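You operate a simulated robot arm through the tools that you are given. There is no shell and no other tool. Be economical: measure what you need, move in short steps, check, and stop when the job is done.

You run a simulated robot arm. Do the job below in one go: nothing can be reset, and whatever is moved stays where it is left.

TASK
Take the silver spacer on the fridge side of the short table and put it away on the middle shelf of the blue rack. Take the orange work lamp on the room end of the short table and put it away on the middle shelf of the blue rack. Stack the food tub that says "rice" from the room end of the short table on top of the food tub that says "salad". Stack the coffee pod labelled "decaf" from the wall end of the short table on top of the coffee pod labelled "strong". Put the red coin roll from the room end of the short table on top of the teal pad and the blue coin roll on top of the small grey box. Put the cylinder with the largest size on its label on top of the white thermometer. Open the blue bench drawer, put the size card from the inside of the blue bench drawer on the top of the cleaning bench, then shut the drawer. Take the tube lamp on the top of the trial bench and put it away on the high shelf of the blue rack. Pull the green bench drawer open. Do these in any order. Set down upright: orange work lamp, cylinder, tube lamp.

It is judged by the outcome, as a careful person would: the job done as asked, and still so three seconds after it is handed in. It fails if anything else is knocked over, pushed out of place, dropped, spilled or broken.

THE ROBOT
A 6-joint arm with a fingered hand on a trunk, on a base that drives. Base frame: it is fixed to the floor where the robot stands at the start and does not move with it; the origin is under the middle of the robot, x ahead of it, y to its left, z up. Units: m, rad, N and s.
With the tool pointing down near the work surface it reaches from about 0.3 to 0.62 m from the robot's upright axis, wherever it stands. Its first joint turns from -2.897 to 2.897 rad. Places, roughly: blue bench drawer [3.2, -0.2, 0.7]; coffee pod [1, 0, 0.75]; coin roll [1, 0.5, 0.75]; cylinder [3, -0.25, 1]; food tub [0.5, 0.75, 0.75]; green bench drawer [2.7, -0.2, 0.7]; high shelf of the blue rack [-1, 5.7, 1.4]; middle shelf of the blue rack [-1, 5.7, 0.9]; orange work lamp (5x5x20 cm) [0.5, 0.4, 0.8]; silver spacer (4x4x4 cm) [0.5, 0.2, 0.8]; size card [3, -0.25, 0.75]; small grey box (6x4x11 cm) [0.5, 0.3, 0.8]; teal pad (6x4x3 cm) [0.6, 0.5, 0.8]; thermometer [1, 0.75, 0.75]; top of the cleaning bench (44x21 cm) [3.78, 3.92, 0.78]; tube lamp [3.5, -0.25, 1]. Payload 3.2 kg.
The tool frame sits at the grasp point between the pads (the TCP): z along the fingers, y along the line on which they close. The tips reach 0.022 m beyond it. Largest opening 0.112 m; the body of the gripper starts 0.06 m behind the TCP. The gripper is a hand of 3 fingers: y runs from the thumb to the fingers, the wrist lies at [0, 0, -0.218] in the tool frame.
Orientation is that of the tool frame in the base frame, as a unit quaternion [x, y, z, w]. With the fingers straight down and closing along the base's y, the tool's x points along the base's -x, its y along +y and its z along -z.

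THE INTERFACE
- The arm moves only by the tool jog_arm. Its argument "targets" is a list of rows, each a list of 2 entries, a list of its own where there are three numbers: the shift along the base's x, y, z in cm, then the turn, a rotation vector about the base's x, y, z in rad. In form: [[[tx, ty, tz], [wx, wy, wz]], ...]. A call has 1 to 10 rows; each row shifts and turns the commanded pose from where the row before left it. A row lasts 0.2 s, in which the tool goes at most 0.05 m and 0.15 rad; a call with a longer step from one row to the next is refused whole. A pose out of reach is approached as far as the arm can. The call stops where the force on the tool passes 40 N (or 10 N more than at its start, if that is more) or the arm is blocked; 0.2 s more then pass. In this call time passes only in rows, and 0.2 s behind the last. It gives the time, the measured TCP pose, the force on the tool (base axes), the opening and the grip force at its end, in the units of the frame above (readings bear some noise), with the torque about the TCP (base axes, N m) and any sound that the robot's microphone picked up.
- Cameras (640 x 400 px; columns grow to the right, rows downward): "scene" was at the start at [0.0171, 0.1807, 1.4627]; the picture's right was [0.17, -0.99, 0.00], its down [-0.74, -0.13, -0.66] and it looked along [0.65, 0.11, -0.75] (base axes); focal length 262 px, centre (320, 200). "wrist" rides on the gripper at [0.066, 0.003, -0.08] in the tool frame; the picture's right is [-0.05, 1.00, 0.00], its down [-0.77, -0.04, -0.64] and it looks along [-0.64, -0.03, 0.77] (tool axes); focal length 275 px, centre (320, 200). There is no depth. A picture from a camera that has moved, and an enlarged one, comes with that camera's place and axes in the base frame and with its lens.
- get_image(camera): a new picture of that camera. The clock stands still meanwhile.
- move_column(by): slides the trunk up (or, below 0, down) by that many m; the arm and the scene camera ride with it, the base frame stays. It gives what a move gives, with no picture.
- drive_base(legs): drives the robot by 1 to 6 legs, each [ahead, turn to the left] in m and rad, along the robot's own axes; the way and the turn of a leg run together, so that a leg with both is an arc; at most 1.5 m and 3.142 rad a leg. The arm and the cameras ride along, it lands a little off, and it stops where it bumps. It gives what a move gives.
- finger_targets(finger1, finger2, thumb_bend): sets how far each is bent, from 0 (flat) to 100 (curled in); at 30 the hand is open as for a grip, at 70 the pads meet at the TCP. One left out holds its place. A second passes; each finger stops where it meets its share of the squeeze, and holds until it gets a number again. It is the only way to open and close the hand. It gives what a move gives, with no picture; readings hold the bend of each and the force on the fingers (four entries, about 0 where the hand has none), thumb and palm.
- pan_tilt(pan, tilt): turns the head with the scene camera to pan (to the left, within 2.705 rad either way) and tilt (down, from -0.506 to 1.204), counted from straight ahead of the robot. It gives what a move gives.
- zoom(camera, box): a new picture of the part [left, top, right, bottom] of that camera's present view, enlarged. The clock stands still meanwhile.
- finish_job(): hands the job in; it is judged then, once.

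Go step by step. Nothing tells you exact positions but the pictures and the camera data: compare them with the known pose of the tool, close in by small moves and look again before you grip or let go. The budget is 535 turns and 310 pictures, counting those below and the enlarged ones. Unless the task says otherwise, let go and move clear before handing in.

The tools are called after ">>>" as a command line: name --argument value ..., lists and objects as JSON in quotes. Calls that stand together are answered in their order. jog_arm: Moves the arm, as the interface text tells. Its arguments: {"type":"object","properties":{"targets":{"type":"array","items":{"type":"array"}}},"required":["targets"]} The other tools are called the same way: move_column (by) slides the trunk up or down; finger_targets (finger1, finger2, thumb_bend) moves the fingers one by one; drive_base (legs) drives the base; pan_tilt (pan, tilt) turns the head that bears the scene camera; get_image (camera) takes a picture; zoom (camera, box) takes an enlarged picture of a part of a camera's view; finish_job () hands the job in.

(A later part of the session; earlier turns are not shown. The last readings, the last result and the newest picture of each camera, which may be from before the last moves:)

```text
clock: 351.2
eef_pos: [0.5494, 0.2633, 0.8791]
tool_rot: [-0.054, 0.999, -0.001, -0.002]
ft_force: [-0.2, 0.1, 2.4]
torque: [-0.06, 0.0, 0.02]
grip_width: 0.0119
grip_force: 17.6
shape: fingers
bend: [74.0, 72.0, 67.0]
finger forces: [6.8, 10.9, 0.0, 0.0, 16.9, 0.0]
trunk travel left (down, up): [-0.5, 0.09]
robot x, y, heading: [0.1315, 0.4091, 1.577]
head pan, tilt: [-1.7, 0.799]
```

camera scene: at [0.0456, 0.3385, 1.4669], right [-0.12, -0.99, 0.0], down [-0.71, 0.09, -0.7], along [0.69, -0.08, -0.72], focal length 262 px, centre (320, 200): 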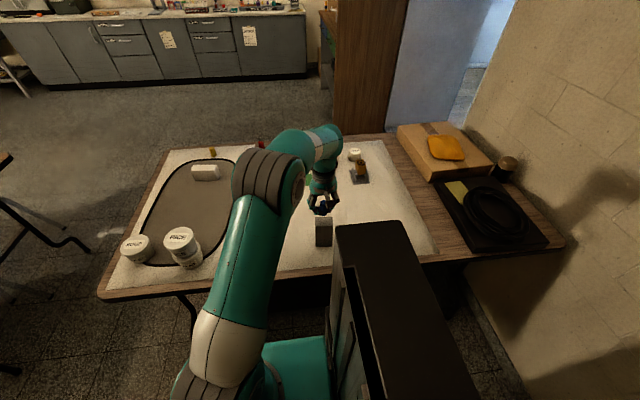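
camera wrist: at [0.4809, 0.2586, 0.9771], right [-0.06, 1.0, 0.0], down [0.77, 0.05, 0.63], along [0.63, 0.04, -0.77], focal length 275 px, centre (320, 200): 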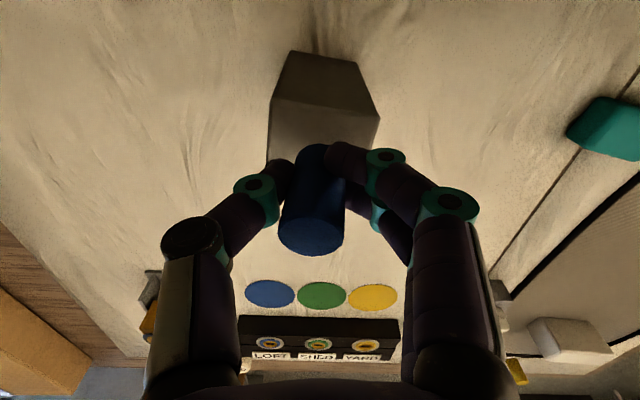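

>>> finger_targets --finger1 70 --finger2 68 --thumb_bend 64

>>> get_image --camera "wrist"

```text
clock: 352.2
eef_pos: [0.5509, 0.2628, 0.8794]
tool_rot: [-0.054, 0.999, 0.0, -0.001]
ft_force: [-0.3, 1.0, 6.2]
torque: [0.01, -0.01, -0.01]
grip_width: 0.0141
grip_force: 4.0
shape: fingers
bend: [69.0, 66.0, 63.0]
finger forces: [1.9, 2.9, 0.0, 0.0, 3.1, 0.0]
trunk travel left (down, up): [-0.5, 0.09]
robot x, y, heading: [0.1305, 0.4069, 1.579]
head pan, tilt: [-1.7, 0.799]
```

```text
195 pictures are left
camera wrist: at [0.4827, 0.2588, 0.9598], right [-0.06, 1.0, 0.0], down [0.77, 0.05, 0.63], along [0.63, 0.04, -0.77], focal length 275 px, centre (320, 200)
```

wrist: 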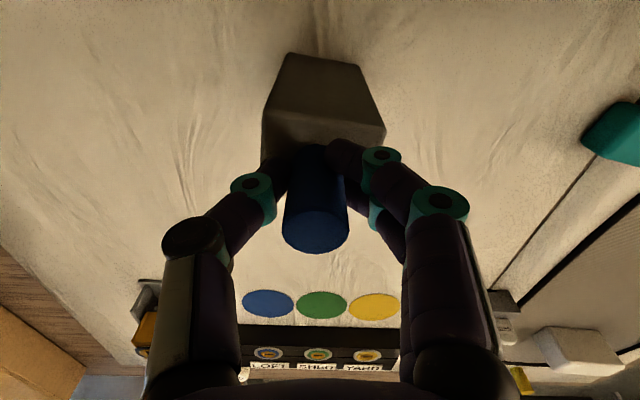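

>>> finger_targets --finger1 66 --finger2 63 --thumb_bend 60

>>> jog_arm --targets '[[[0, 0, 0.4], [0, 0, 0]]]'

>>> finger_targets --finger1 60 --finger2 58 --thumb_bend 56

>>> get_image --camera "wrist"

```text
clock: 353.2
eef_pos: [0.5483, 0.264, 0.88]
tool_rot: [-0.054, 0.999, 0.0, -0.001]
ft_force: [-0.2, 0.5, -0.7]
torque: [0.01, 0.01, -0.01]
grip_width: 0.0187
grip_force: 0.0
shape: fingers
bend: [66.0, 63.0, 60.0]
finger forces: [0.0, 0.0, 0.0, 0.1, 0.1, 0.0]
trunk travel left (down, up): [-0.5, 0.09]
robot x, y, heading: [0.1307, 0.409, 1.579]
head pan, tilt: [-1.7, 0.799]
```

```text
clock: 353.6
eef_pos: [0.549, 0.2621, 0.8827]
tool_rot: [-0.054, 0.999, -0.001, -0.001]
ft_force: [0.9, 0.3, 0.5]
torque: [-0.03, 0.0, -0.01]
grip_width: 0.0188
grip_force: 0.1
shape: fingers
bend: [66.0, 63.0, 60.0]
finger forces: [0.0, 0.0, 0.0, 0.0, 0.0, 0.0]
trunk travel left (down, up): [-0.5, 0.09]
robot x, y, heading: [0.1315, 0.4047, 1.579]
head pan, tilt: [-1.7, 0.799]
```

```text
clock: 354.6
eef_pos: [0.5494, 0.2621, 0.8829]
tool_rot: [-0.055, 0.998, 0.001, -0.002]
ft_force: [-0.1, -0.3, 0.7]
torque: [0.01, 0.0, 0.0]
grip_width: 0.0321
grip_force: 0.1
shape: fingers
bend: [60.0, 57.0, 56.0]
finger forces: [0.1, 0.0, 0.1, 0.1, 0.0, 0.0]
trunk travel left (down, up): [-0.5, 0.09]
robot x, y, heading: [0.1297, 0.4076, 1.581]
head pan, tilt: [-1.7, 0.799]
```

```text
194 pictures are left
camera wrist: at [0.4828, 0.2586, 0.9631], right [-0.06, 1.0, 0.0], down [0.77, 0.05, 0.63], along [0.63, 0.04, -0.77], focal length 275 px, centre (320, 200)
```

wrist: 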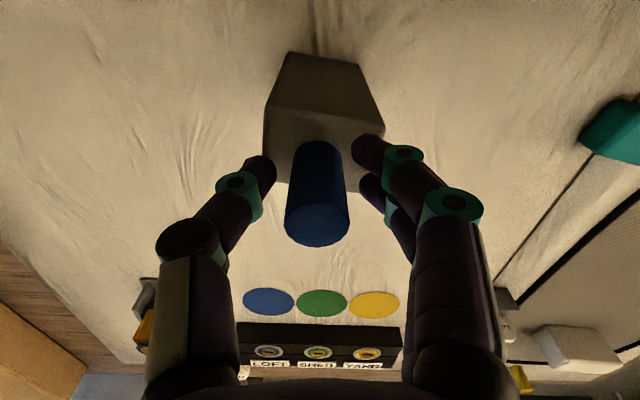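

Blue roll stands on the box. Open a bit more and lift away.

>>> finger_targets --finger1 52 --finger2 50 --thumb_bend 50

>>> jog_arm --targets '[[[0, 0, 2], [0, 0, 0]], [[0, 0, 4], [0, 0, 0]], [[0, 0, 4], [0, 0, 0]]]'

>>> get_image --camera "wrist"

>>> zoom --camera "scene" --box '[270, 160, 380, 260]'

```text
clock: 355.6
eef_pos: [0.5495, 0.2627, 0.8837]
tool_rot: [-0.054, 0.999, 0.0, -0.001]
ft_force: [-0.5, 0.0, 0.3]
torque: [-0.01, -0.01, 0.0]
grip_width: 0.0517
grip_force: 0.1
shape: fingers
bend: [52.0, 50.0, 50.0]
finger forces: [0.0, 0.0, 0.0, 0.0, 0.0, 0.0]
trunk travel left (down, up): [-0.5, 0.09]
robot x, y, heading: [0.1307, 0.4041, 1.58]
head pan, tilt: [-1.7, 0.799]
```

```text
clock: 356.4
eef_pos: [0.5499, 0.2625, 0.9827]
tool_rot: [-0.054, 0.999, 0.0, -0.001]
ft_force: [-0.1, -0.4, -0.4]
torque: [0.02, 0.01, -0.01]
grip_width: 0.0518
grip_force: 0.1
shape: fingers
bend: [52.0, 50.0, 50.0]
finger forces: [0.0, 0.0, 0.0, 0.0, 0.0, 0.0]
trunk travel left (down, up): [-0.5, 0.09]
robot x, y, heading: [0.1318, 0.411, 1.574]
head pan, tilt: [-1.7, 0.799]
```

```text
193 pictures are left
camera wrist: at [0.4836, 0.2585, 1.0629], right [-0.06, 1.0, 0.0], down [0.77, 0.05, 0.63], along [0.63, 0.04, -0.77], focal length 275 px, centre (320, 200)
```

wrist: 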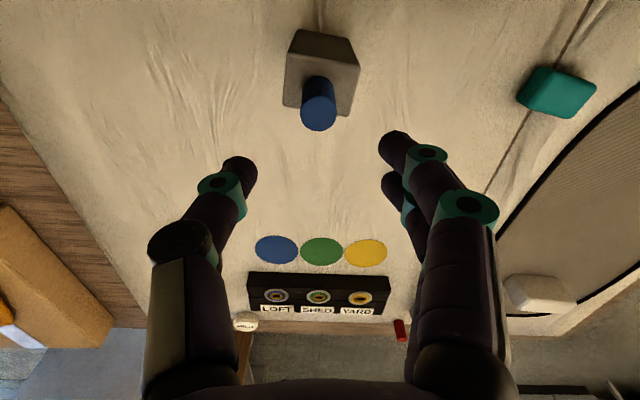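

```text
4.00 times, centred on (325, 210) of scene
camera zoom: at [0.0454, 0.3386, 1.4668], right [-0.12, -0.99, 0.0], down [-0.71, 0.09, -0.7], along [0.69, -0.09, -0.72], focal length 1047 px, centre (300, 160)
```

zoom: 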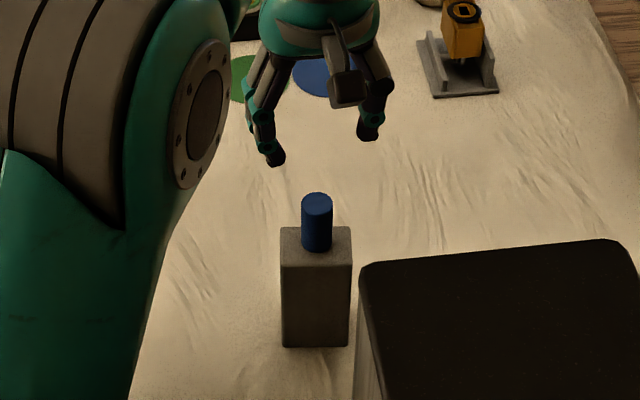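

Blue roll done. Return to the far side for the red roll.

>>> drive_base --legs '[[0.88, 0], [0, -1.575], [1.41, 0], [0, -1.565], [0.78, 0]]'

>>> get_image --camera "wrist"

```text
clock: 379.1
eef_pos: [1.0928, 0.5954, 0.9833]
tool_rot: [0.999, 0.039, 0.001, 0.0]
ft_force: [-0.8, 0.9, 0.8]
torque: [-0.01, -0.02, -0.01]
grip_width: 0.0517
grip_force: 0.2
shape: fingers
bend: [52.0, 50.0, 50.0]
finger forces: [0.1, 0.0, 0.1, 0.0, 0.0, 0.0]
trunk travel left (down, up): [-0.5, 0.09]
robot x, y, heading: [1.5087, 0.4396, -1.594]
head pan, tilt: [-1.7, 0.799]
```

```text
191 pictures are left
camera wrist: at [1.1583, 0.5972, 1.0625], right [0.03, -1.0, 0.0], down [-0.77, -0.02, 0.63], along [-0.63, -0.02, -0.77], focal length 275 px, centre (320, 200)
```

wrist: 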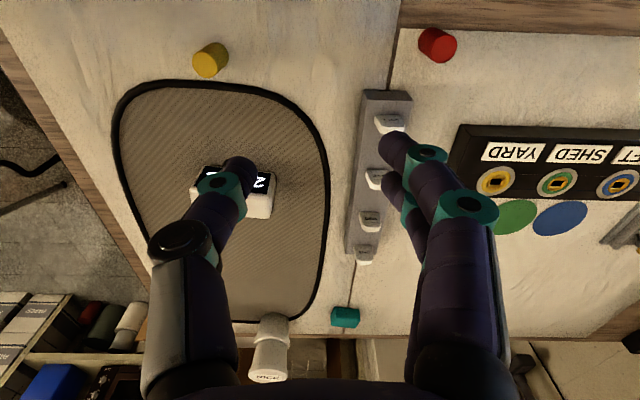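

>>> jog_arm --targets '[[[1.5, -3.5, -1], [0, 0, 0]], [[1.5, -3.5, -1], [0, 0, 0]], [[0, -3.3, -2], [0, 0, 0]]]'

>>> get_image --camera "wrist"

```text
clock: 379.9
eef_pos: [1.1225, 0.4886, 0.9402]
tool_rot: [0.999, 0.039, 0.0, 0.0]
ft_force: [-0.1, 0.9, 0.2]
torque: [0.05, -0.01, 0.01]
grip_width: 0.0514
grip_force: 0.0
shape: fingers
bend: [52.0, 50.0, 50.0]
finger forces: [0.1, 0.1, 0.0, 0.0, 0.0, 0.0]
trunk travel left (down, up): [-0.5, 0.09]
robot x, y, heading: [1.5112, 0.4372, -1.599]
head pan, tilt: [-1.7, 0.799]
```

```text
190 pictures are left
camera wrist: at [1.1887, 0.4913, 1.0213], right [0.03, -1.0, 0.0], down [-0.77, -0.02, 0.63], along [-0.63, -0.02, -0.77], focal length 275 px, centre (320, 200)
```

wrist: 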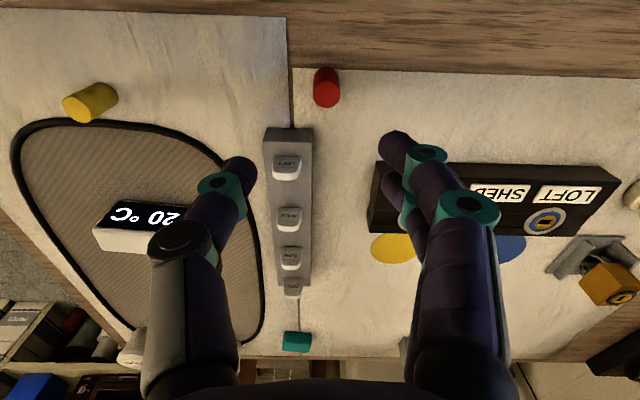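

>>> jog_arm --targets '[[[-1.2, -0.7, -4], [0, 0, 0]], [[0, 0, -4], [0, 0, 0]], [[0, 0, -3.5], [0, 0, 0]]]'

>>> finger_targets --finger1 42 --finger2 42 --thumb_bend 42

>>> get_image --camera "wrist"

```text
clock: 380.7
eef_pos: [1.1112, 0.4847, 0.8258]
tool_rot: [0.999, 0.04, 0.001, -0.001]
ft_force: [1.2, 0.6, -0.2]
torque: [-0.02, 0.02, 0.01]
grip_width: 0.0516
grip_force: 0.0
shape: fingers
bend: [52.0, 50.0, 50.0]
finger forces: [0.0, 0.0, 0.0, 0.0, 0.0, 0.1]
trunk travel left (down, up): [-0.5, 0.09]
robot x, y, heading: [1.5092, 0.4385, -1.598]
head pan, tilt: [-1.7, 0.799]
```

```text
clock: 381.7
eef_pos: [1.1112, 0.4841, 0.8263]
tool_rot: [0.999, 0.039, 0.001, 0.0]
ft_force: [0.8, -0.3, 0.8]
torque: [-0.01, 0.02, 0.01]
grip_width: 0.0775
grip_force: 0.0
shape: fingers
bend: [42.0, 42.0, 42.0]
finger forces: [0.0, 0.0, 0.1, 0.1, 0.1, 0.1]
trunk travel left (down, up): [-0.5, 0.09]
robot x, y, heading: [1.5076, 0.4369, -1.592]
head pan, tilt: [-1.7, 0.799]
```

```text
189 pictures are left
camera wrist: at [1.1775, 0.4869, 0.9063], right [0.03, -1.0, 0.0], down [-0.77, -0.02, 0.63], along [-0.63, -0.02, -0.77], focal length 275 px, centre (320, 200)
```

wrist: 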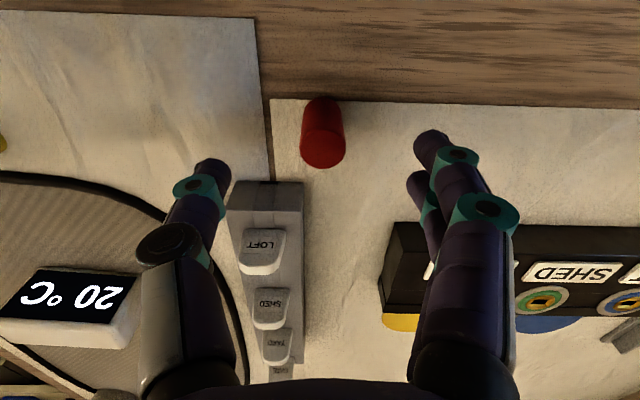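

>>> jog_arm --targets '[[[0, -0.2, -3], [0, 0, 0]], [[0, 0, -2.3], [0, 0, 0]]]'

>>> finger_targets --finger1 78 --finger2 78 --thumb_bend 78

>>> get_image --camera "wrist"

```text
clock: 382.3
eef_pos: [1.1092, 0.4833, 0.7742]
tool_rot: [0.999, 0.039, 0.001, 0.0]
ft_force: [0.8, 0.9, 0.5]
torque: [-0.02, -0.03, 0.01]
grip_width: 0.0776
grip_force: 0.0
shape: fingers
bend: [42.0, 42.0, 42.0]
finger forces: [0.1, 0.0, 0.1, 0.1, 0.1, 0.0]
trunk travel left (down, up): [-0.5, 0.09]
robot x, y, heading: [1.5056, 0.4402, -1.59]
head pan, tilt: [-1.7, 0.799]
```

```text
clock: 383.3
eef_pos: [1.1103, 0.4839, 0.7747]
tool_rot: [0.999, 0.04, 0.001, 0.0]
ft_force: [0.0, 0.6, -1.1]
torque: [0.01, 0.04, 0.0]
grip_width: 0.0146
grip_force: 18.4
shape: fingers
bend: [73.0, 73.0, 67.0]
finger forces: [8.8, 10.1, 0.0, 0.0, 18.0, 0.0]
trunk travel left (down, up): [-0.5, 0.09]
robot x, y, heading: [1.5065, 0.4379, -1.593]
head pan, tilt: [-1.7, 0.799]
```

```text
188 pictures are left
camera wrist: at [1.1763, 0.485, 0.8537], right [0.03, -1.0, 0.0], down [-0.77, -0.02, 0.63], along [-0.63, -0.02, -0.77], focal length 275 px, centre (320, 200)
```

wrist: 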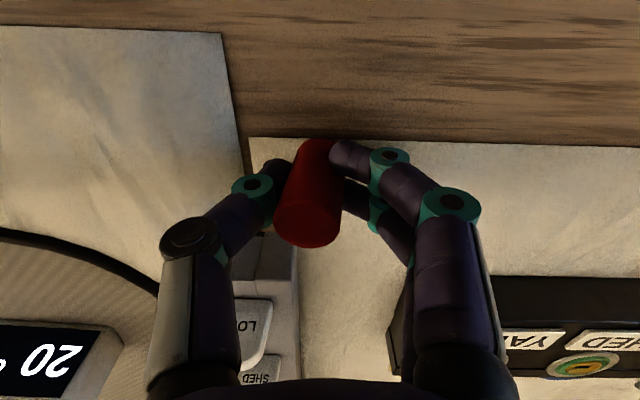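

>>> jog_arm --targets '[[[0, 0, 4], [0, 0, 0]], [[0, 0, 4.5], [0, 0, 0]], [[0, 0, 4.5], [0, 0, 0]], [[0, 0, 4.5], [0, 0, 0]], [[0, 0, 3], [0, 0, 0]]]'

>>> drive_base --legs '[[-0.85, 0], [0, 1.59], [-1.38, 0], [0, 1.575], [-0.74, 0]]'

>>> get_image --camera "wrist"

```text
clock: 384.5
eef_pos: [1.1091, 0.481, 0.9814]
tool_rot: [0.999, 0.039, 0.002, 0.002]
ft_force: [0.1, -1.0, -1.1]
torque: [0.03, -0.01, -0.02]
grip_width: 0.0144
grip_force: 19.8
shape: fingers
bend: [74.0, 73.0, 67.0]
finger forces: [9.2, 10.6, 0.0, 0.1, 18.1, 0.0]
trunk travel left (down, up): [-0.5, 0.09]
robot x, y, heading: [1.5042, 0.4375, -1.596]
head pan, tilt: [-1.7, 0.799]
```

```text
clock: 406.9
eef_pos: [0.5201, 0.5362, 0.9808]
tool_rot: [-0.04, 0.999, -0.001, 0.0]
ft_force: [-0.4, -0.7, -1.9]
torque: [0.05, -0.01, 0.0]
grip_width: 0.0141
grip_force: 18.4
shape: fingers
bend: [74.0, 73.0, 67.0]
finger forces: [8.3, 10.7, 0.0, 0.1, 17.5, 0.0]
trunk travel left (down, up): [-0.5, 0.09]
robot x, y, heading: [0.1188, 0.5779, 1.552]
head pan, tilt: [-1.7, 0.799]
```

```text
187 pictures are left
camera wrist: at [0.4528, 0.5333, 1.0611], right [-0.03, 1.0, 0.0], down [0.77, 0.03, 0.63], along [0.63, 0.02, -0.77], focal length 275 px, centre (320, 200)
```

wrist: 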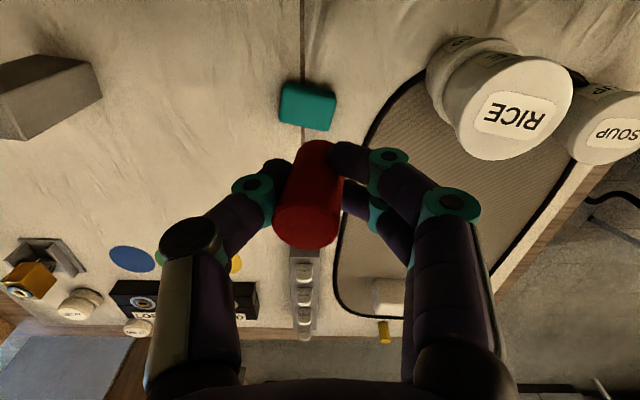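

>>> jog_arm --targets '[[[2.2, -0.6, -3.5], [0, 0, 0]], [[2.2, -0.6, -3.5], [0, 0, 0]], [[0, 0, -4], [0, 0, 0]]]'

>>> get_image --camera "wrist"

>>> pan_tilt --pan -1.8 --tilt 0.9

>>> get_image --camera "scene"

```text
clock: 407.6
eef_pos: [0.5624, 0.5245, 0.8678]
tool_rot: [-0.039, 0.999, 0.0, -0.001]
ft_force: [-0.6, -0.2, -0.7]
torque: [0.0, -0.01, -0.01]
grip_width: 0.0142
grip_force: 18.8
shape: fingers
bend: [74.0, 73.0, 67.0]
finger forces: [8.4, 11.0, 0.0, 0.1, 17.5, 0.0]
trunk travel left (down, up): [-0.5, 0.09]
robot x, y, heading: [0.1197, 0.5784, 1.551]
head pan, tilt: [-1.7, 0.799]
```

```text
186 pictures are left
camera wrist: at [0.4967, 0.5213, 0.9479], right [-0.03, 1.0, 0.0], down [0.77, 0.03, 0.63], along [0.63, 0.02, -0.77], focal length 275 px, centre (320, 200)
```

wrist: 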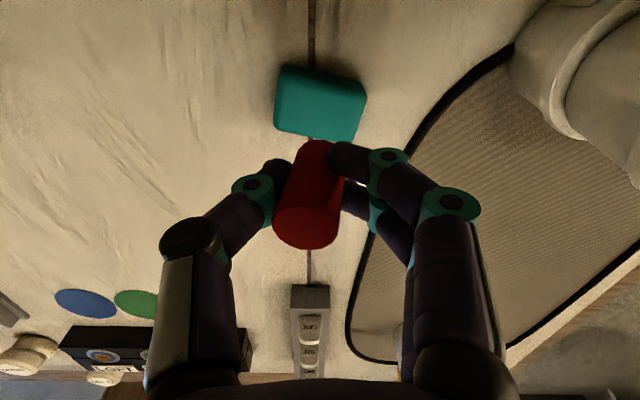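

```text
clock: 408.3
eef_pos: [0.5621, 0.5252, 0.8678]
tool_rot: [-0.041, 0.999, -0.001, -0.001]
ft_force: [0.5, 0.1, -1.4]
torque: [0.01, -0.02, 0.0]
grip_width: 0.0139
grip_force: 18.8
shape: fingers
bend: [74.0, 73.0, 67.0]
finger forces: [8.5, 11.0, 0.0, 0.0, 17.4, 0.1]
trunk travel left (down, up): [-0.5, 0.09]
robot x, y, heading: [0.1216, 0.5787, 1.55]
head pan, tilt: [-1.799, 0.901]
```

```text
185 pictures are left
camera scene: at [0.0271, 0.5054, 1.459], right [-0.25, -0.97, 0.0], down [-0.76, 0.19, -0.62], along [0.6, -0.15, -0.78], focal length 262 px, centre (320, 200)
```

scene: 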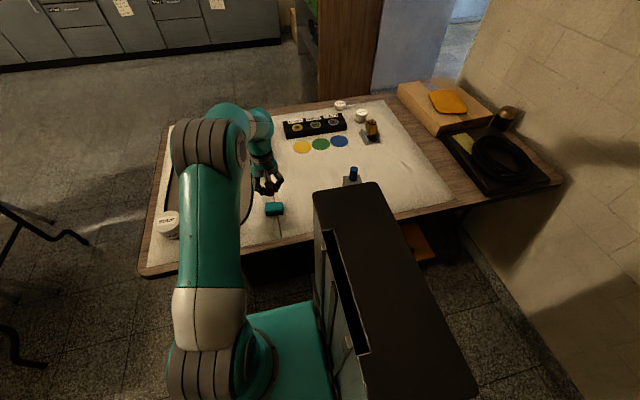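

>>> jog_arm --targets '[[[0.1, -0.1, -2.5], [-0.05, 0, 0]], [[0, 0, -2], [0, 0, 0]], [[0, 0, -0.8], [0, 0, 0]]]'

>>> get_image --camera "wrist"

```text
clock: 409.1
eef_pos: [0.5647, 0.5232, 0.8167]
tool_rot: [-0.04, 0.999, -0.026, -0.001]
ft_force: [0.5, -0.1, -1.0]
torque: [-0.01, -0.03, 0.0]
grip_width: 0.0142
grip_force: 19.0
shape: fingers
bend: [74.0, 73.0, 67.0]
finger forces: [8.7, 11.0, 0.0, 0.1, 17.4, 0.1]
trunk travel left (down, up): [-0.5, 0.09]
robot x, y, heading: [0.1243, 0.575, 1.551]
head pan, tilt: [-1.799, 0.901]
```

```text
184 pictures are left
camera wrist: at [0.4983, 0.5252, 0.8975], right [-0.03, 1.0, -0.05], down [0.77, 0.06, 0.63], along [0.63, -0.02, -0.77], focal length 275 px, centre (320, 200)
```

wrist: 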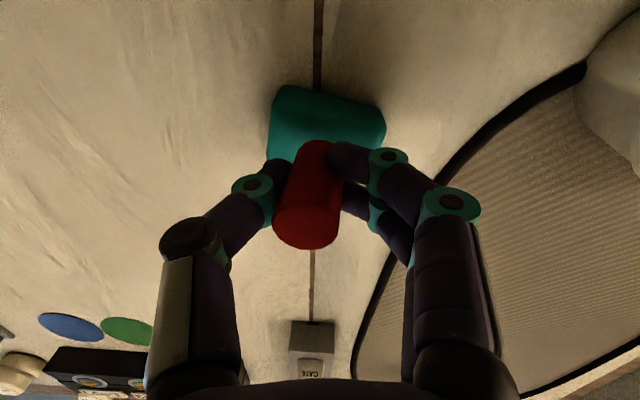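

>>> jog_arm --targets '[[[0, 0.2, -0.7], [0, 0, 0]], [[0, 0, -0.3], [0, 0, 0]], [[0, 0, -0.2], [0, 0, 0]]]'

```text
clock: 409.9
eef_pos: [0.5653, 0.5259, 0.8075]
tool_rot: [-0.041, 0.999, -0.025, -0.002]
ft_force: [0.5, -0.4, -0.8]
torque: [0.02, -0.03, 0.0]
grip_width: 0.014
grip_force: 18.7
shape: fingers
bend: [74.0, 73.0, 67.0]
finger forces: [8.8, 11.2, 0.1, 0.1, 17.3, 0.0]
trunk travel left (down, up): [-0.5, 0.09]
robot x, y, heading: [0.1171, 0.5802, 1.545]
head pan, tilt: [-1.799, 0.901]
```

>>> jog_arm --targets '[[[0, 0, -0.25], [0, 0, 0]], [[0, 0, -0.2], [0, 0, 0]]]'

```text
clock: 410.5
eef_pos: [0.5644, 0.5245, 0.8021]
tool_rot: [-0.039, 0.999, -0.024, -0.002]
ft_force: [-0.1, -1.2, -1.9]
torque: [0.03, 0.01, -0.02]
grip_width: 0.014
grip_force: 18.8
shape: fingers
bend: [74.0, 73.0, 67.0]
finger forces: [8.7, 11.0, 0.1, 0.0, 17.5, 0.0]
trunk travel left (down, up): [-0.5, 0.09]
robot x, y, heading: [0.1223, 0.5821, 1.546]
head pan, tilt: [-1.799, 0.901]
```

>>> jog_arm --targets '[[[0, 0, -0.2], [0, 0, 0]], [[0, 0, -0.2], [0, 0, 0]]]'

>>> zoom --camera "scene" --box '[220, 150, 320, 230]'

```text
clock: 411.1
eef_pos: [0.5639, 0.5247, 0.7989]
tool_rot: [-0.04, 0.999, -0.026, -0.001]
ft_force: [-1.5, 1.9, 11.8]
torque: [-0.12, 0.01, 0.01]
grip_width: 0.0135
grip_force: 22.0
shape: fingers
bend: [74.0, 74.0, 67.0]
finger forces: [11.3, 12.9, 0.1, 0.0, 19.4, 0.0]
trunk travel left (down, up): [-0.5, 0.09]
robot x, y, heading: [0.1233, 0.5792, 1.55]
head pan, tilt: [-1.799, 0.901]
```

```text
5.00 times, centred on (270, 190) of scene
camera zoom: at [0.0257, 0.5057, 1.4591], right [-0.25, -0.97, 0.0], down [-0.76, 0.19, -0.62], along [0.6, -0.15, -0.78], focal length 1308 px, centre (570, 250)
```

zoom: 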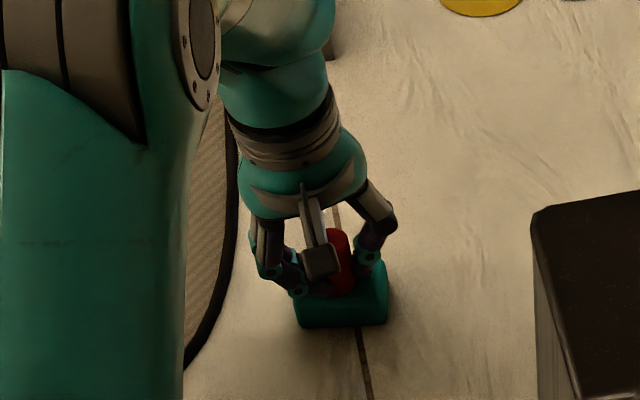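

Contact on the pad. Release in small stages.

>>> finger_targets --finger1 69 --finger2 69 --thumb_bend 63

>>> finger_targets --finger1 65 --finger2 64 --thumb_bend 59

>>> get_image --camera "wrist"

```text
clock: 412.1
eef_pos: [0.5643, 0.5252, 0.7981]
tool_rot: [-0.04, 0.999, -0.024, -0.002]
ft_force: [-0.8, 0.9, 4.0]
torque: [0.01, 0.03, 0.0]
grip_width: 0.0168
grip_force: 3.8
shape: fingers
bend: [68.0, 67.0, 62.0]
finger forces: [1.9, 2.9, 0.1, 0.0, 2.6, 0.1]
trunk travel left (down, up): [-0.5, 0.09]
robot x, y, heading: [0.1213, 0.5802, 1.545]
head pan, tilt: [-1.799, 0.901]
```

```text
clock: 413.1
eef_pos: [0.5644, 0.5246, 0.7977]
tool_rot: [-0.041, 0.999, -0.024, -0.003]
ft_force: [-0.4, -0.5, -1.2]
torque: [0.0, 0.0, 0.0]
grip_width: 0.0213
grip_force: 0.2
shape: fingers
bend: [65.0, 64.0, 59.0]
finger forces: [0.0, 0.1, 0.0, 0.0, 0.1, 0.0]
trunk travel left (down, up): [-0.5, 0.09]
robot x, y, heading: [0.1176, 0.5803, 1.549]
head pan, tilt: [-1.799, 0.901]
```

```text
182 pictures are left
camera wrist: at [0.498, 0.5264, 0.878], right [-0.03, 1.0, -0.05], down [0.77, 0.06, 0.63], along [0.63, -0.02, -0.77], focal length 275 px, centre (320, 200)
```

wrist: 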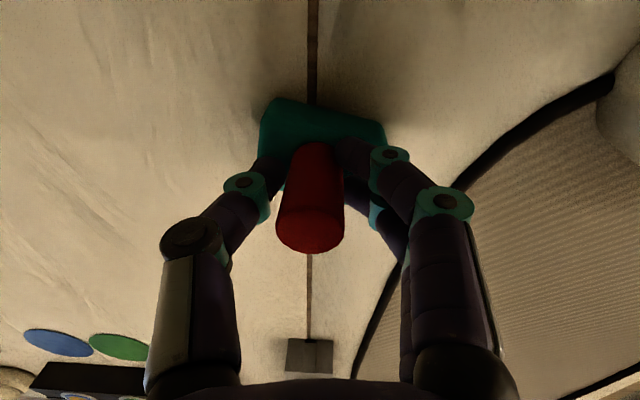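

>>> jog_arm --targets '[[[0, 0, 0.4], [0, 0, 0]]]'

>>> finger_targets --finger1 54 --finger2 54 --thumb_bend 52

>>> jog_arm --targets '[[[0, 0, 2], [0, 0, 0]], [[0, 0, 4], [0, 0, 0]], [[0, 0, 4], [0.05, 0, 0]], [[0, 0, 4], [0, 0, 0]], [[0, 0, 4], [0, 0, 0]]]'

>>> get_image --camera "wrist"

>>> get_image --camera "scene"

```text
clock: 413.5
eef_pos: [0.5631, 0.5238, 0.803]
tool_rot: [-0.039, 0.999, -0.025, -0.002]
ft_force: [0.6, 0.1, 0.4]
torque: [-0.03, 0.02, -0.01]
grip_width: 0.0213
grip_force: 0.1
shape: fingers
bend: [65.0, 64.0, 59.0]
finger forces: [0.0, 0.0, 0.1, 0.0, 0.1, 0.1]
trunk travel left (down, up): [-0.5, 0.09]
robot x, y, heading: [0.1185, 0.5787, 1.548]
head pan, tilt: [-1.799, 0.901]
```

```text
clock: 414.5
eef_pos: [0.5637, 0.5254, 0.8014]
tool_rot: [-0.04, 0.999, -0.025, -0.003]
ft_force: [0.3, 0.6, 0.2]
torque: [-0.01, 0.0, -0.01]
grip_width: 0.046
grip_force: 0.0
shape: fingers
bend: [54.0, 54.0, 52.0]
finger forces: [0.0, 0.0, 0.0, 0.0, 0.0, 0.1]
trunk travel left (down, up): [-0.5, 0.09]
robot x, y, heading: [0.1229, 0.5784, 1.548]
head pan, tilt: [-1.799, 0.901]
```

```text
clock: 415.7
eef_pos: [0.5653, 0.5254, 0.9801]
tool_rot: [-0.041, 0.999, 0.0, -0.001]
ft_force: [0.8, -0.2, 0.0]
torque: [-0.02, -0.01, 0.01]
grip_width: 0.046
grip_force: 0.1
shape: fingers
bend: [54.0, 54.0, 52.0]
finger forces: [0.0, 0.1, 0.1, 0.0, 0.1, 0.0]
trunk travel left (down, up): [-0.5, 0.09]
robot x, y, heading: [0.122, 0.5801, 1.551]
head pan, tilt: [-1.799, 0.901]
```

```text
181 pictures are left
camera wrist: at [0.4981, 0.5229, 1.0603], right [-0.03, 1.0, 0.0], down [0.77, 0.03, 0.63], along [0.63, 0.02, -0.77], focal length 275 px, centre (320, 200)
```

wrist: 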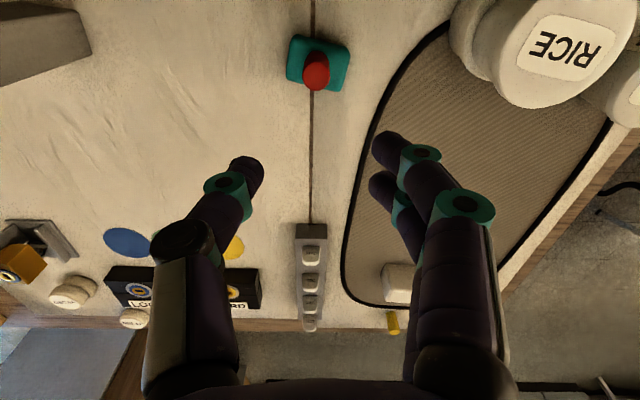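

```text
180 pictures are left
camera scene: at [0.0267, 0.5054, 1.4589], right [-0.25, -0.97, 0.0], down [-0.76, 0.19, -0.62], along [0.6, -0.15, -0.78], focal length 262 px, centre (320, 200)
```

scene: 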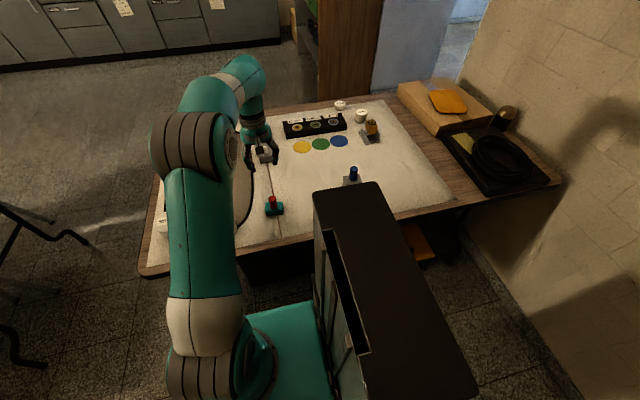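

Red roll is on the pad. Now drive to the trial bench and look.

>>> drive_base --legs '[[0.71, 0], [0, -1.55], [1.4, 0], [1.4, 0], [0, -1.571]]'

>>> pan_tilt --pan 0.0 --tilt 0.45

>>> get_image --camera "scene"

```text
clock: 440.4
eef_pos: [2.4877, 1.371, 0.9799]
tool_rot: [0.999, 0.051, 0.001, 0.0]
ft_force: [0.1, 0.1, -0.6]
torque: [0.01, -0.03, -0.02]
grip_width: 0.0459
grip_force: 0.1
shape: fingers
bend: [54.0, 54.0, 52.0]
finger forces: [0.0, 0.1, 0.1, 0.0, 0.1, 0.0]
trunk travel left (down, up): [-0.5, 0.09]
robot x, y, heading: [2.9321, 1.3273, -1.569]
head pan, tilt: [-1.799, 0.901]
```

```text
clock: 442.2
eef_pos: [2.4877, 1.3704, 0.9792]
tool_rot: [0.999, 0.05, 0.001, 0.001]
ft_force: [-0.4, 0.2, 0.5]
torque: [0.01, 0.0, -0.01]
grip_width: 0.0459
grip_force: 0.1
shape: fingers
bend: [54.0, 54.0, 52.0]
finger forces: [0.0, 0.0, 0.0, 0.0, 0.1, 0.0]
trunk travel left (down, up): [-0.5, 0.09]
robot x, y, heading: [2.9321, 1.3248, -1.573]
head pan, tilt: [0.0, 0.45]
```

```text
179 pictures are left
camera scene: at [3.099, 1.2961, 1.4973], right [-1.0, 0.0, 0.0], down [0.0, 0.44, -0.9], along [0.0, -0.9, -0.44], focal length 262 px, centre (320, 200)
```

scene: 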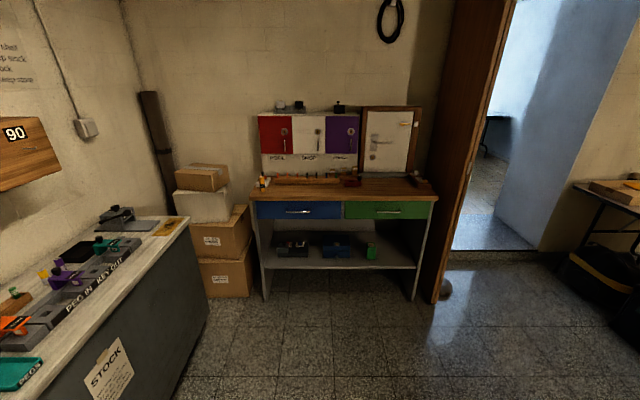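

>>> zoom --camera "scene" --box '[240, 90, 450, 230]'

>>> drive_base --legs '[[0.5, 0]]'

>>> pan_tilt --pan 0.0 --tilt 0.65

>>> get_image --camera "scene"

```text
2.86 times, centred on (345, 160) of scene
camera zoom: at [3.099, 1.2961, 1.4973], right [-1.0, 0.0, 0.0], down [0.0, 0.44, -0.9], along [0.0, -0.9, -0.44], focal length 748 px, centre (249, 314)
```

zoom: 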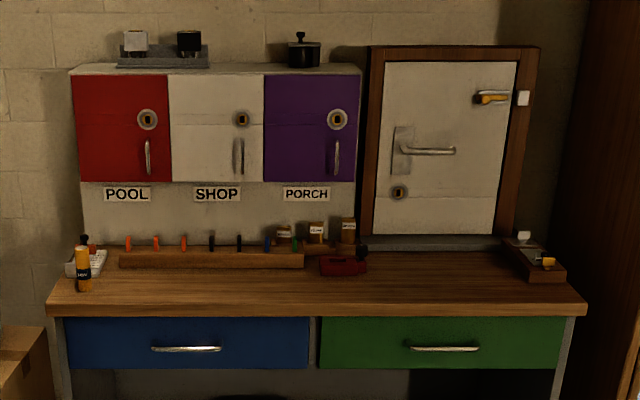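

```text
clock: 445.2
eef_pos: [2.488, 0.8691, 0.9805]
tool_rot: [0.999, 0.049, 0.001, 0.0]
ft_force: [-0.2, 0.0, 0.6]
torque: [-0.01, -0.03, 0.0]
grip_width: 0.0458
grip_force: 0.0
shape: fingers
bend: [54.0, 54.0, 52.0]
finger forces: [0.0, 0.1, 0.0, 0.0, 0.1, 0.0]
trunk travel left (down, up): [-0.5, 0.09]
robot x, y, heading: [2.935, 0.8224, -1.573]
head pan, tilt: [0.0, 0.45]
```

```text
clock: 445.9
eef_pos: [2.4866, 0.8689, 0.9799]
tool_rot: [0.999, 0.049, 0.0, 0.0]
ft_force: [-0.6, 1.0, 0.5]
torque: [0.01, -0.02, 0.02]
grip_width: 0.0458
grip_force: 0.0
shape: fingers
bend: [54.0, 54.0, 52.0]
finger forces: [0.0, 0.0, 0.1, 0.1, 0.1, 0.1]
trunk travel left (down, up): [-0.5, 0.09]
robot x, y, heading: [2.9341, 0.8245, -1.572]
head pan, tilt: [0.0, 0.649]
```

```text
177 pictures are left
camera scene: at [3.0986, 0.7984, 1.4795], right [-1.0, 0.0, 0.0], down [0.0, 0.6, -0.8], along [0.0, -0.8, -0.6], focal length 262 px, centre (320, 200)
```

scene: 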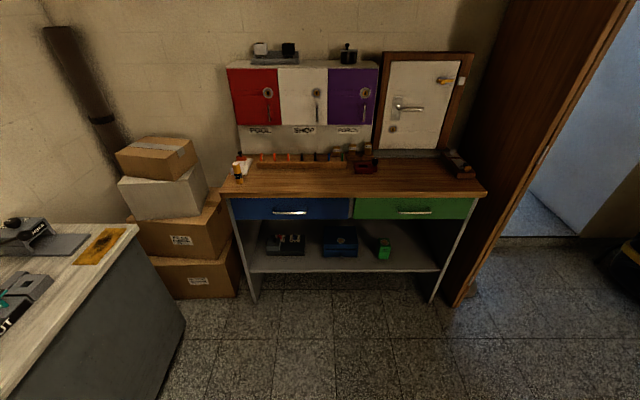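

>>> zoom --camera "scene" --box '[225, 120, 385, 200]'

>>> drive_base --legs '[[0.42, 0]]'

>>> get_image --camera "scene"

```text
4.00 times, centred on (305, 160) of scene
camera zoom: at [3.0986, 0.7984, 1.4795], right [-1.0, 0.0, 0.0], down [0.0, 0.6, -0.8], along [0.0, -0.8, -0.6], focal length 1047 px, centre (380, 360)
```

zoom: 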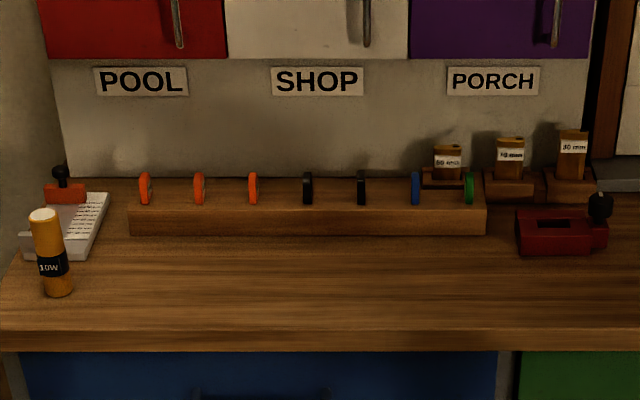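

```text
clock: 448.5
eef_pos: [2.4873, 0.4448, 0.9792]
tool_rot: [0.999, 0.052, 0.0, 0.0]
ft_force: [0.0, 0.4, 0.3]
torque: [-0.03, -0.01, 0.0]
grip_width: 0.0462
grip_force: 0.2
shape: fingers
bend: [54.0, 54.0, 52.0]
finger forces: [0.0, 0.0, 0.0, 0.0, 0.0, 0.1]
trunk travel left (down, up): [-0.5, 0.09]
robot x, y, heading: [2.9328, 0.4016, -1.564]
head pan, tilt: [0.0, 0.649]
```

```text
175 pictures are left
camera scene: at [3.0987, 0.3761, 1.4795], right [-1.0, 0.0, 0.0], down [0.0, 0.6, -0.8], along [0.0, -0.8, -0.6], focal length 262 px, centre (320, 200)
```

scene: 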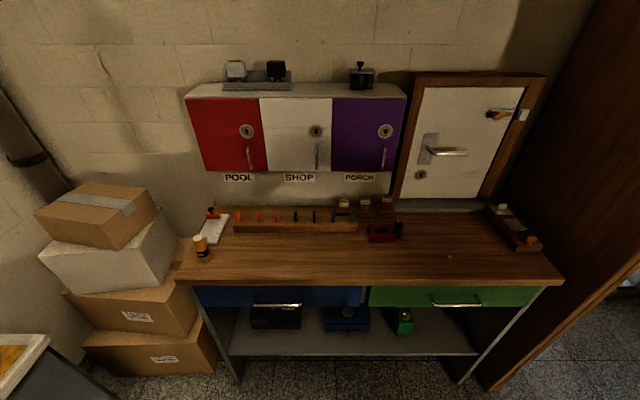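

>>> zoom --camera "scene" --box '[320, 185, 420, 255]'

>>> zoom --camera "scene" --box '[330, 190, 400, 215]'

>>> zoom --camera "scene" --box '[180, 200, 300, 290]'

```text
5.71 times, centred on (370, 220) of scene
camera zoom: at [3.0987, 0.3761, 1.4795], right [-1.0, 0.0, 0.0], down [0.0, 0.6, -0.8], along [0.0, -0.8, -0.6], focal length 1495 px, centre (34, 86)
```

zoom: 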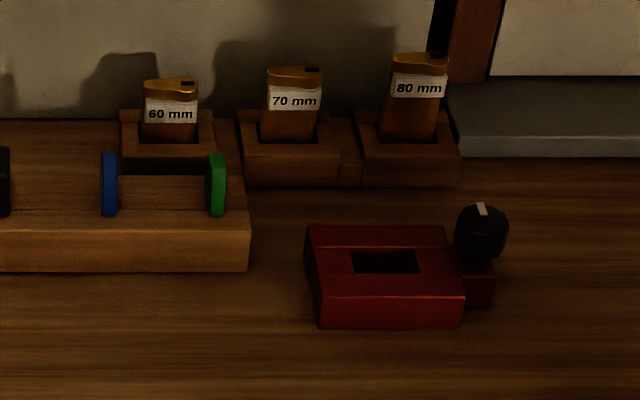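

```text
9.14 times, centred on (365, 202) of scene
camera zoom: at [3.0987, 0.3761, 1.4795], right [-1.0, 0.0, 0.0], down [0.0, 0.6, -0.8], along [0.0, -0.8, -0.6], focal length 2392 px, centre (-91, 177)
```

zoom: 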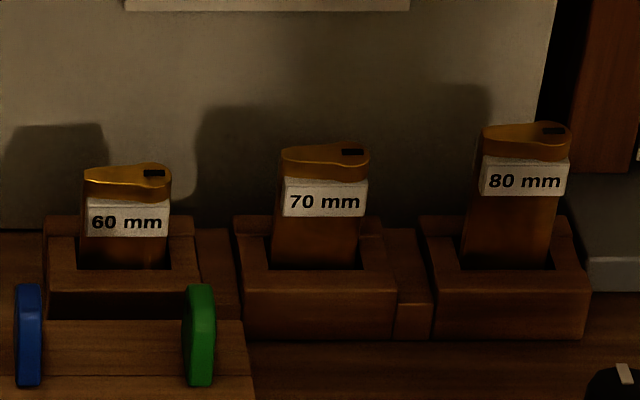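

```text
4.44 times, centred on (240, 245) of scene
camera zoom: at [3.0987, 0.3761, 1.4795], right [-1.0, 0.0, 0.0], down [0.0, 0.6, -0.8], along [0.0, -0.8, -0.6], focal length 1163 px, centre (676, 0)
```

zoom: 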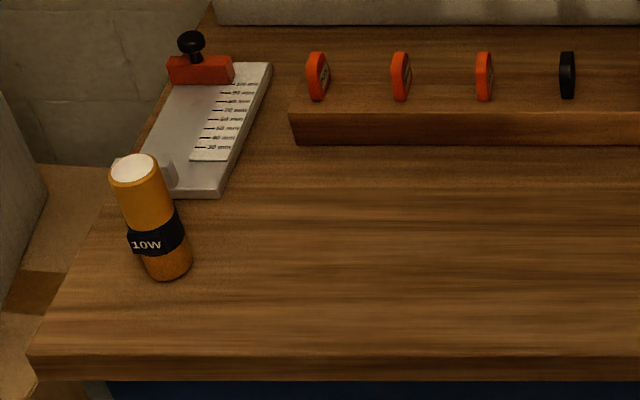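

The labels read 60/70/80 mm; the 80 mm cylinder (rightmost) is the target. I'll stand parallel to the bench with the arm already on its side.

>>> drive_base --legs '[[0.06, 0], [0, 1.564], [-0.6, 0]]'

>>> pan_tilt --pan -0.6 --tilt 0.7

>>> get_image --camera "scene"

```text
clock: 456.3
eef_pos: [2.3843, -0.1013, 0.9532]
tool_rot: [0.649, 0.758, 0.058, 0.029]
ft_force: [-6.2, 1.6, -2.5]
torque: [-0.15, -0.67, -0.04]
grip_width: 0.0463
grip_force: 0.0
shape: fingers
bend: [54.0, 54.0, 52.0]
finger forces: [0.0, 0.0, 0.1, 0.0, 0.1, 0.1]
trunk travel left (down, up): [-0.5, 0.09]
robot x, y, heading: [2.3644, 0.328, 0.239]
head pan, tilt: [0.0, 0.649]
stopped in leg 3: the force on the tool passed its limit at 43 N (the readings are from after the stop); the commanded pose is now the measured one
```

```text
clock: 457.3
eef_pos: [2.3798, -0.0874, 0.9549]
tool_rot: [0.668, 0.742, 0.048, 0.018]
ft_force: [-1.4, -0.1, -0.8]
torque: [-0.01, -0.08, 0.01]
grip_width: 0.0465
grip_force: 0.0
shape: fingers
bend: [54.0, 54.0, 52.0]
finger forces: [0.1, 0.0, 0.0, 0.1, 0.0, 0.0]
trunk travel left (down, up): [-0.5, 0.09]
robot x, y, heading: [2.393, 0.3044, 0.337]
head pan, tilt: [-0.6, 0.7]
```

```text
171 pictures are left
camera scene: at [2.5414, 0.4727, 1.4819], right [-0.26, -0.96, 0.06], down [-0.71, 0.15, -0.69], along [0.65, -0.22, -0.72], focal length 262 px, centre (320, 200)
```

scene: 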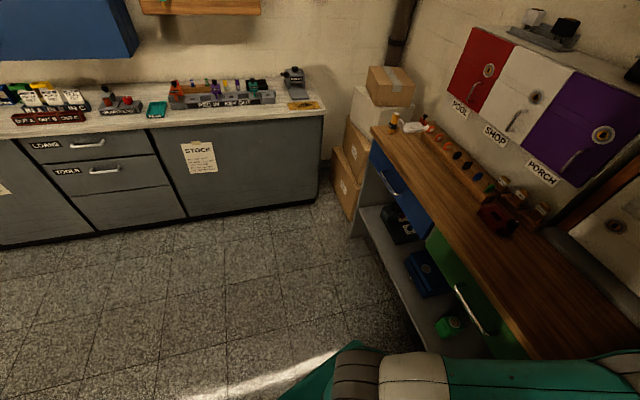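

The arm touched something (door post side); I drive forward to free it and look.

>>> drive_base --legs '[[0.12, 0]]'

>>> pan_tilt --pan -1.7 --tilt 0.6

>>> get_image --camera "scene"

>>> get_image --camera "wrist"

```text
clock: 457.9
eef_pos: [2.3747, -0.0589, 0.9033]
tool_rot: [0.587, 0.798, 0.127, -0.047]
ft_force: [0.3, 0.8, 0.9]
torque: [-0.03, 0.03, 0.01]
grip_width: 0.0466
grip_force: 0.0
shape: fingers
bend: [54.0, 54.0, 52.0]
finger forces: [0.0, 0.0, 0.0, 0.0, 0.1, 0.0]
trunk travel left (down, up): [-0.5, 0.09]
robot x, y, heading: [2.4052, 0.3109, 0.363]
head pan, tilt: [-0.6, 0.7]
stopped in leg 1: the robot was blocked; the commanded pose is now the measured one
```

```text
clock: 459.3
eef_pos: [2.3747, -0.0605, 0.9028]
tool_rot: [0.589, 0.797, 0.125, -0.05]
ft_force: [-0.6, 0.1, 1.4]
torque: [0.01, 0.03, 0.0]
grip_width: 0.0463
grip_force: 0.0
shape: fingers
bend: [54.0, 54.0, 52.0]
finger forces: [0.0, 0.0, 0.0, 0.0, 0.1, 0.0]
trunk travel left (down, up): [-0.5, 0.09]
robot x, y, heading: [2.4032, 0.3077, 0.362]
head pan, tilt: [-1.7, 0.6]
```

```text
170 pictures are left
camera scene: at [2.4887, 0.4303, 1.5013], right [-0.96, -0.23, 0.13], down [-0.23, 0.51, -0.83], along [0.12, -0.83, -0.54], focal length 262 px, centre (320, 200)
```

scene: 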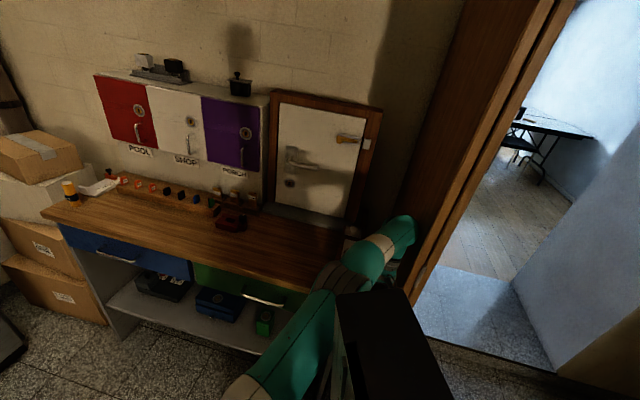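

```text
169 pictures are left
camera wrist: at [2.3506, -0.0193, 0.9947], right [0.96, 0.23, 0.13], down [0.16, -0.89, 0.43], along [0.22, -0.4, -0.89], focal length 275 px, centre (320, 200)
```

wrist: 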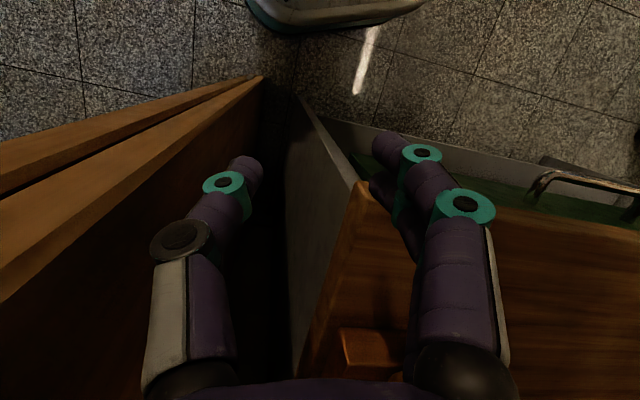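

The hand has got caught between the door leaf and the bench end, and the robot is pitched. First raise the hand straight up.

>>> jog_arm --targets '[[[0, 0, 2], [0, 0, 0]], [[0, 0, 3], [0, 0, 0]], [[0, 0, 3], [0, 0, 0]]]'

>>> get_image --camera "wrist"

```text
clock: 459.6
eef_pos: [2.3699, -0.0493, 0.8709]
tool_rot: [0.592, 0.783, 0.169, -0.089]
ft_force: [0.9, 0.1, 0.6]
torque: [-0.01, -0.01, -0.01]
grip_width: 0.0464
grip_force: 0.1
shape: fingers
bend: [54.0, 54.0, 52.0]
finger forces: [0.0, 0.0, 0.1, 0.0, 0.0, 0.1]
trunk travel left (down, up): [-0.5, 0.09]
robot x, y, heading: [2.4036, 0.3097, 0.383]
head pan, tilt: [-1.7, 0.6]
stopped in row 1: the arm was blocked; the commanded pose is now the measured one
```

```text
168 pictures are left
camera wrist: at [2.3495, -0.0185, 0.9684], right [0.97, 0.2, 0.14], down [0.15, -0.94, 0.32], along [0.2, -0.29, -0.94], focal length 275 px, centre (320, 200)
```

wrist: 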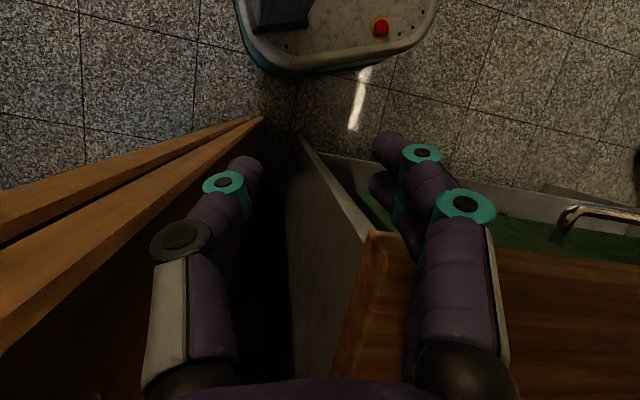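

>>> get_image --camera "scene"

>>> pan_tilt --pan -2.4 --tilt 0.9

>>> get_image --camera "scene"

```text
167 pictures are left
camera scene: at [2.4813, 0.4282, 1.5013], right [-0.96, -0.25, 0.12], down [-0.24, 0.51, -0.83], along [0.14, -0.83, -0.55], focal length 262 px, centre (320, 200)
```

scene: 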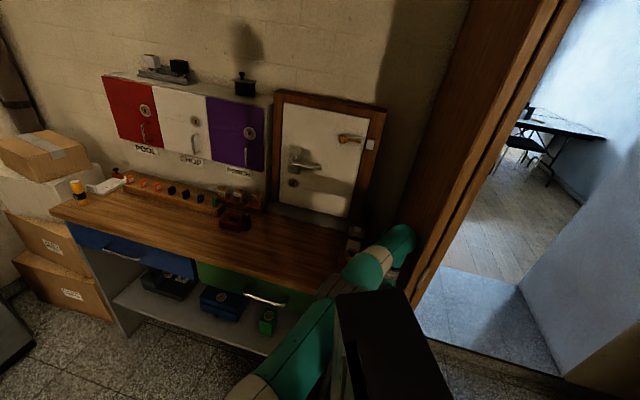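

```text
clock: 460.7
eef_pos: [2.3704, -0.0489, 0.8703]
tool_rot: [0.591, 0.783, 0.169, -0.09]
ft_force: [-0.7, 0.4, 0.4]
torque: [0.03, -0.04, -0.05]
grip_width: 0.0462
grip_force: 0.1
shape: fingers
bend: [54.0, 54.0, 52.0]
finger forces: [0.0, 0.0, 0.0, 0.1, 0.1, 0.1]
trunk travel left (down, up): [-0.5, 0.09]
robot x, y, heading: [2.4036, 0.3095, 0.381]
head pan, tilt: [-2.4, 0.901]
```

```text
166 pictures are left
camera scene: at [2.4266, 0.4444, 1.4825], right [-0.9, 0.43, 0.09], down [0.26, 0.67, -0.69], along [-0.36, -0.6, -0.72], focal length 262 px, centre (320, 200)
```

scene: 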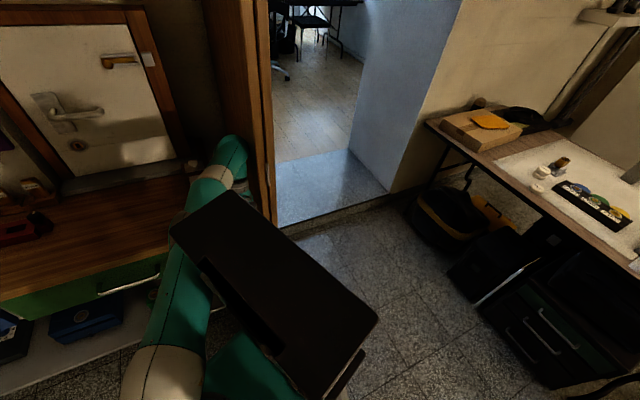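

>>> jog_arm --targets '[[[0, 2, 0], [0, 0, 0]]]'

>>> get_image --camera "scene"

```text
clock: 461.0
eef_pos: [2.3639, -0.0263, 0.8384]
tool_rot: [0.575, 0.78, 0.208, -0.134]
ft_force: [-0.1, 0.2, 0.2]
torque: [0.03, 0.01, -0.03]
grip_width: 0.0464
grip_force: 0.1
shape: fingers
bend: [54.0, 54.0, 52.0]
finger forces: [0.0, 0.1, 0.0, 0.0, 0.0, 0.0]
trunk travel left (down, up): [-0.5, 0.09]
robot x, y, heading: [2.4037, 0.3062, 0.397]
head pan, tilt: [-2.4, 0.901]
stopped in row 1: the arm was blocked; the commanded pose is now the measured one
```

```text
165 pictures are left
camera scene: at [2.4179, 0.4437, 1.4829], right [-0.9, 0.42, 0.08], down [0.25, 0.68, -0.69], along [-0.34, -0.6, -0.72], focal length 262 px, centre (320, 200)
```

scene: 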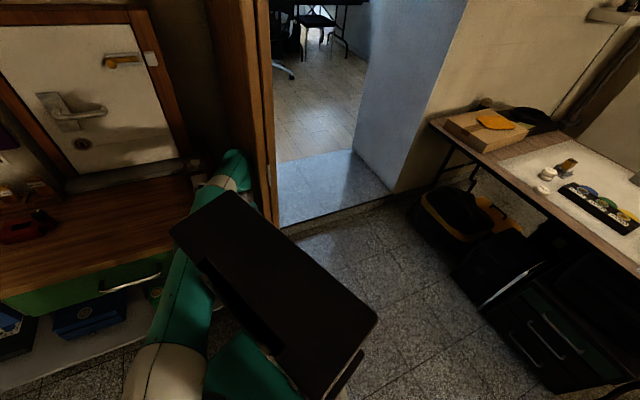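

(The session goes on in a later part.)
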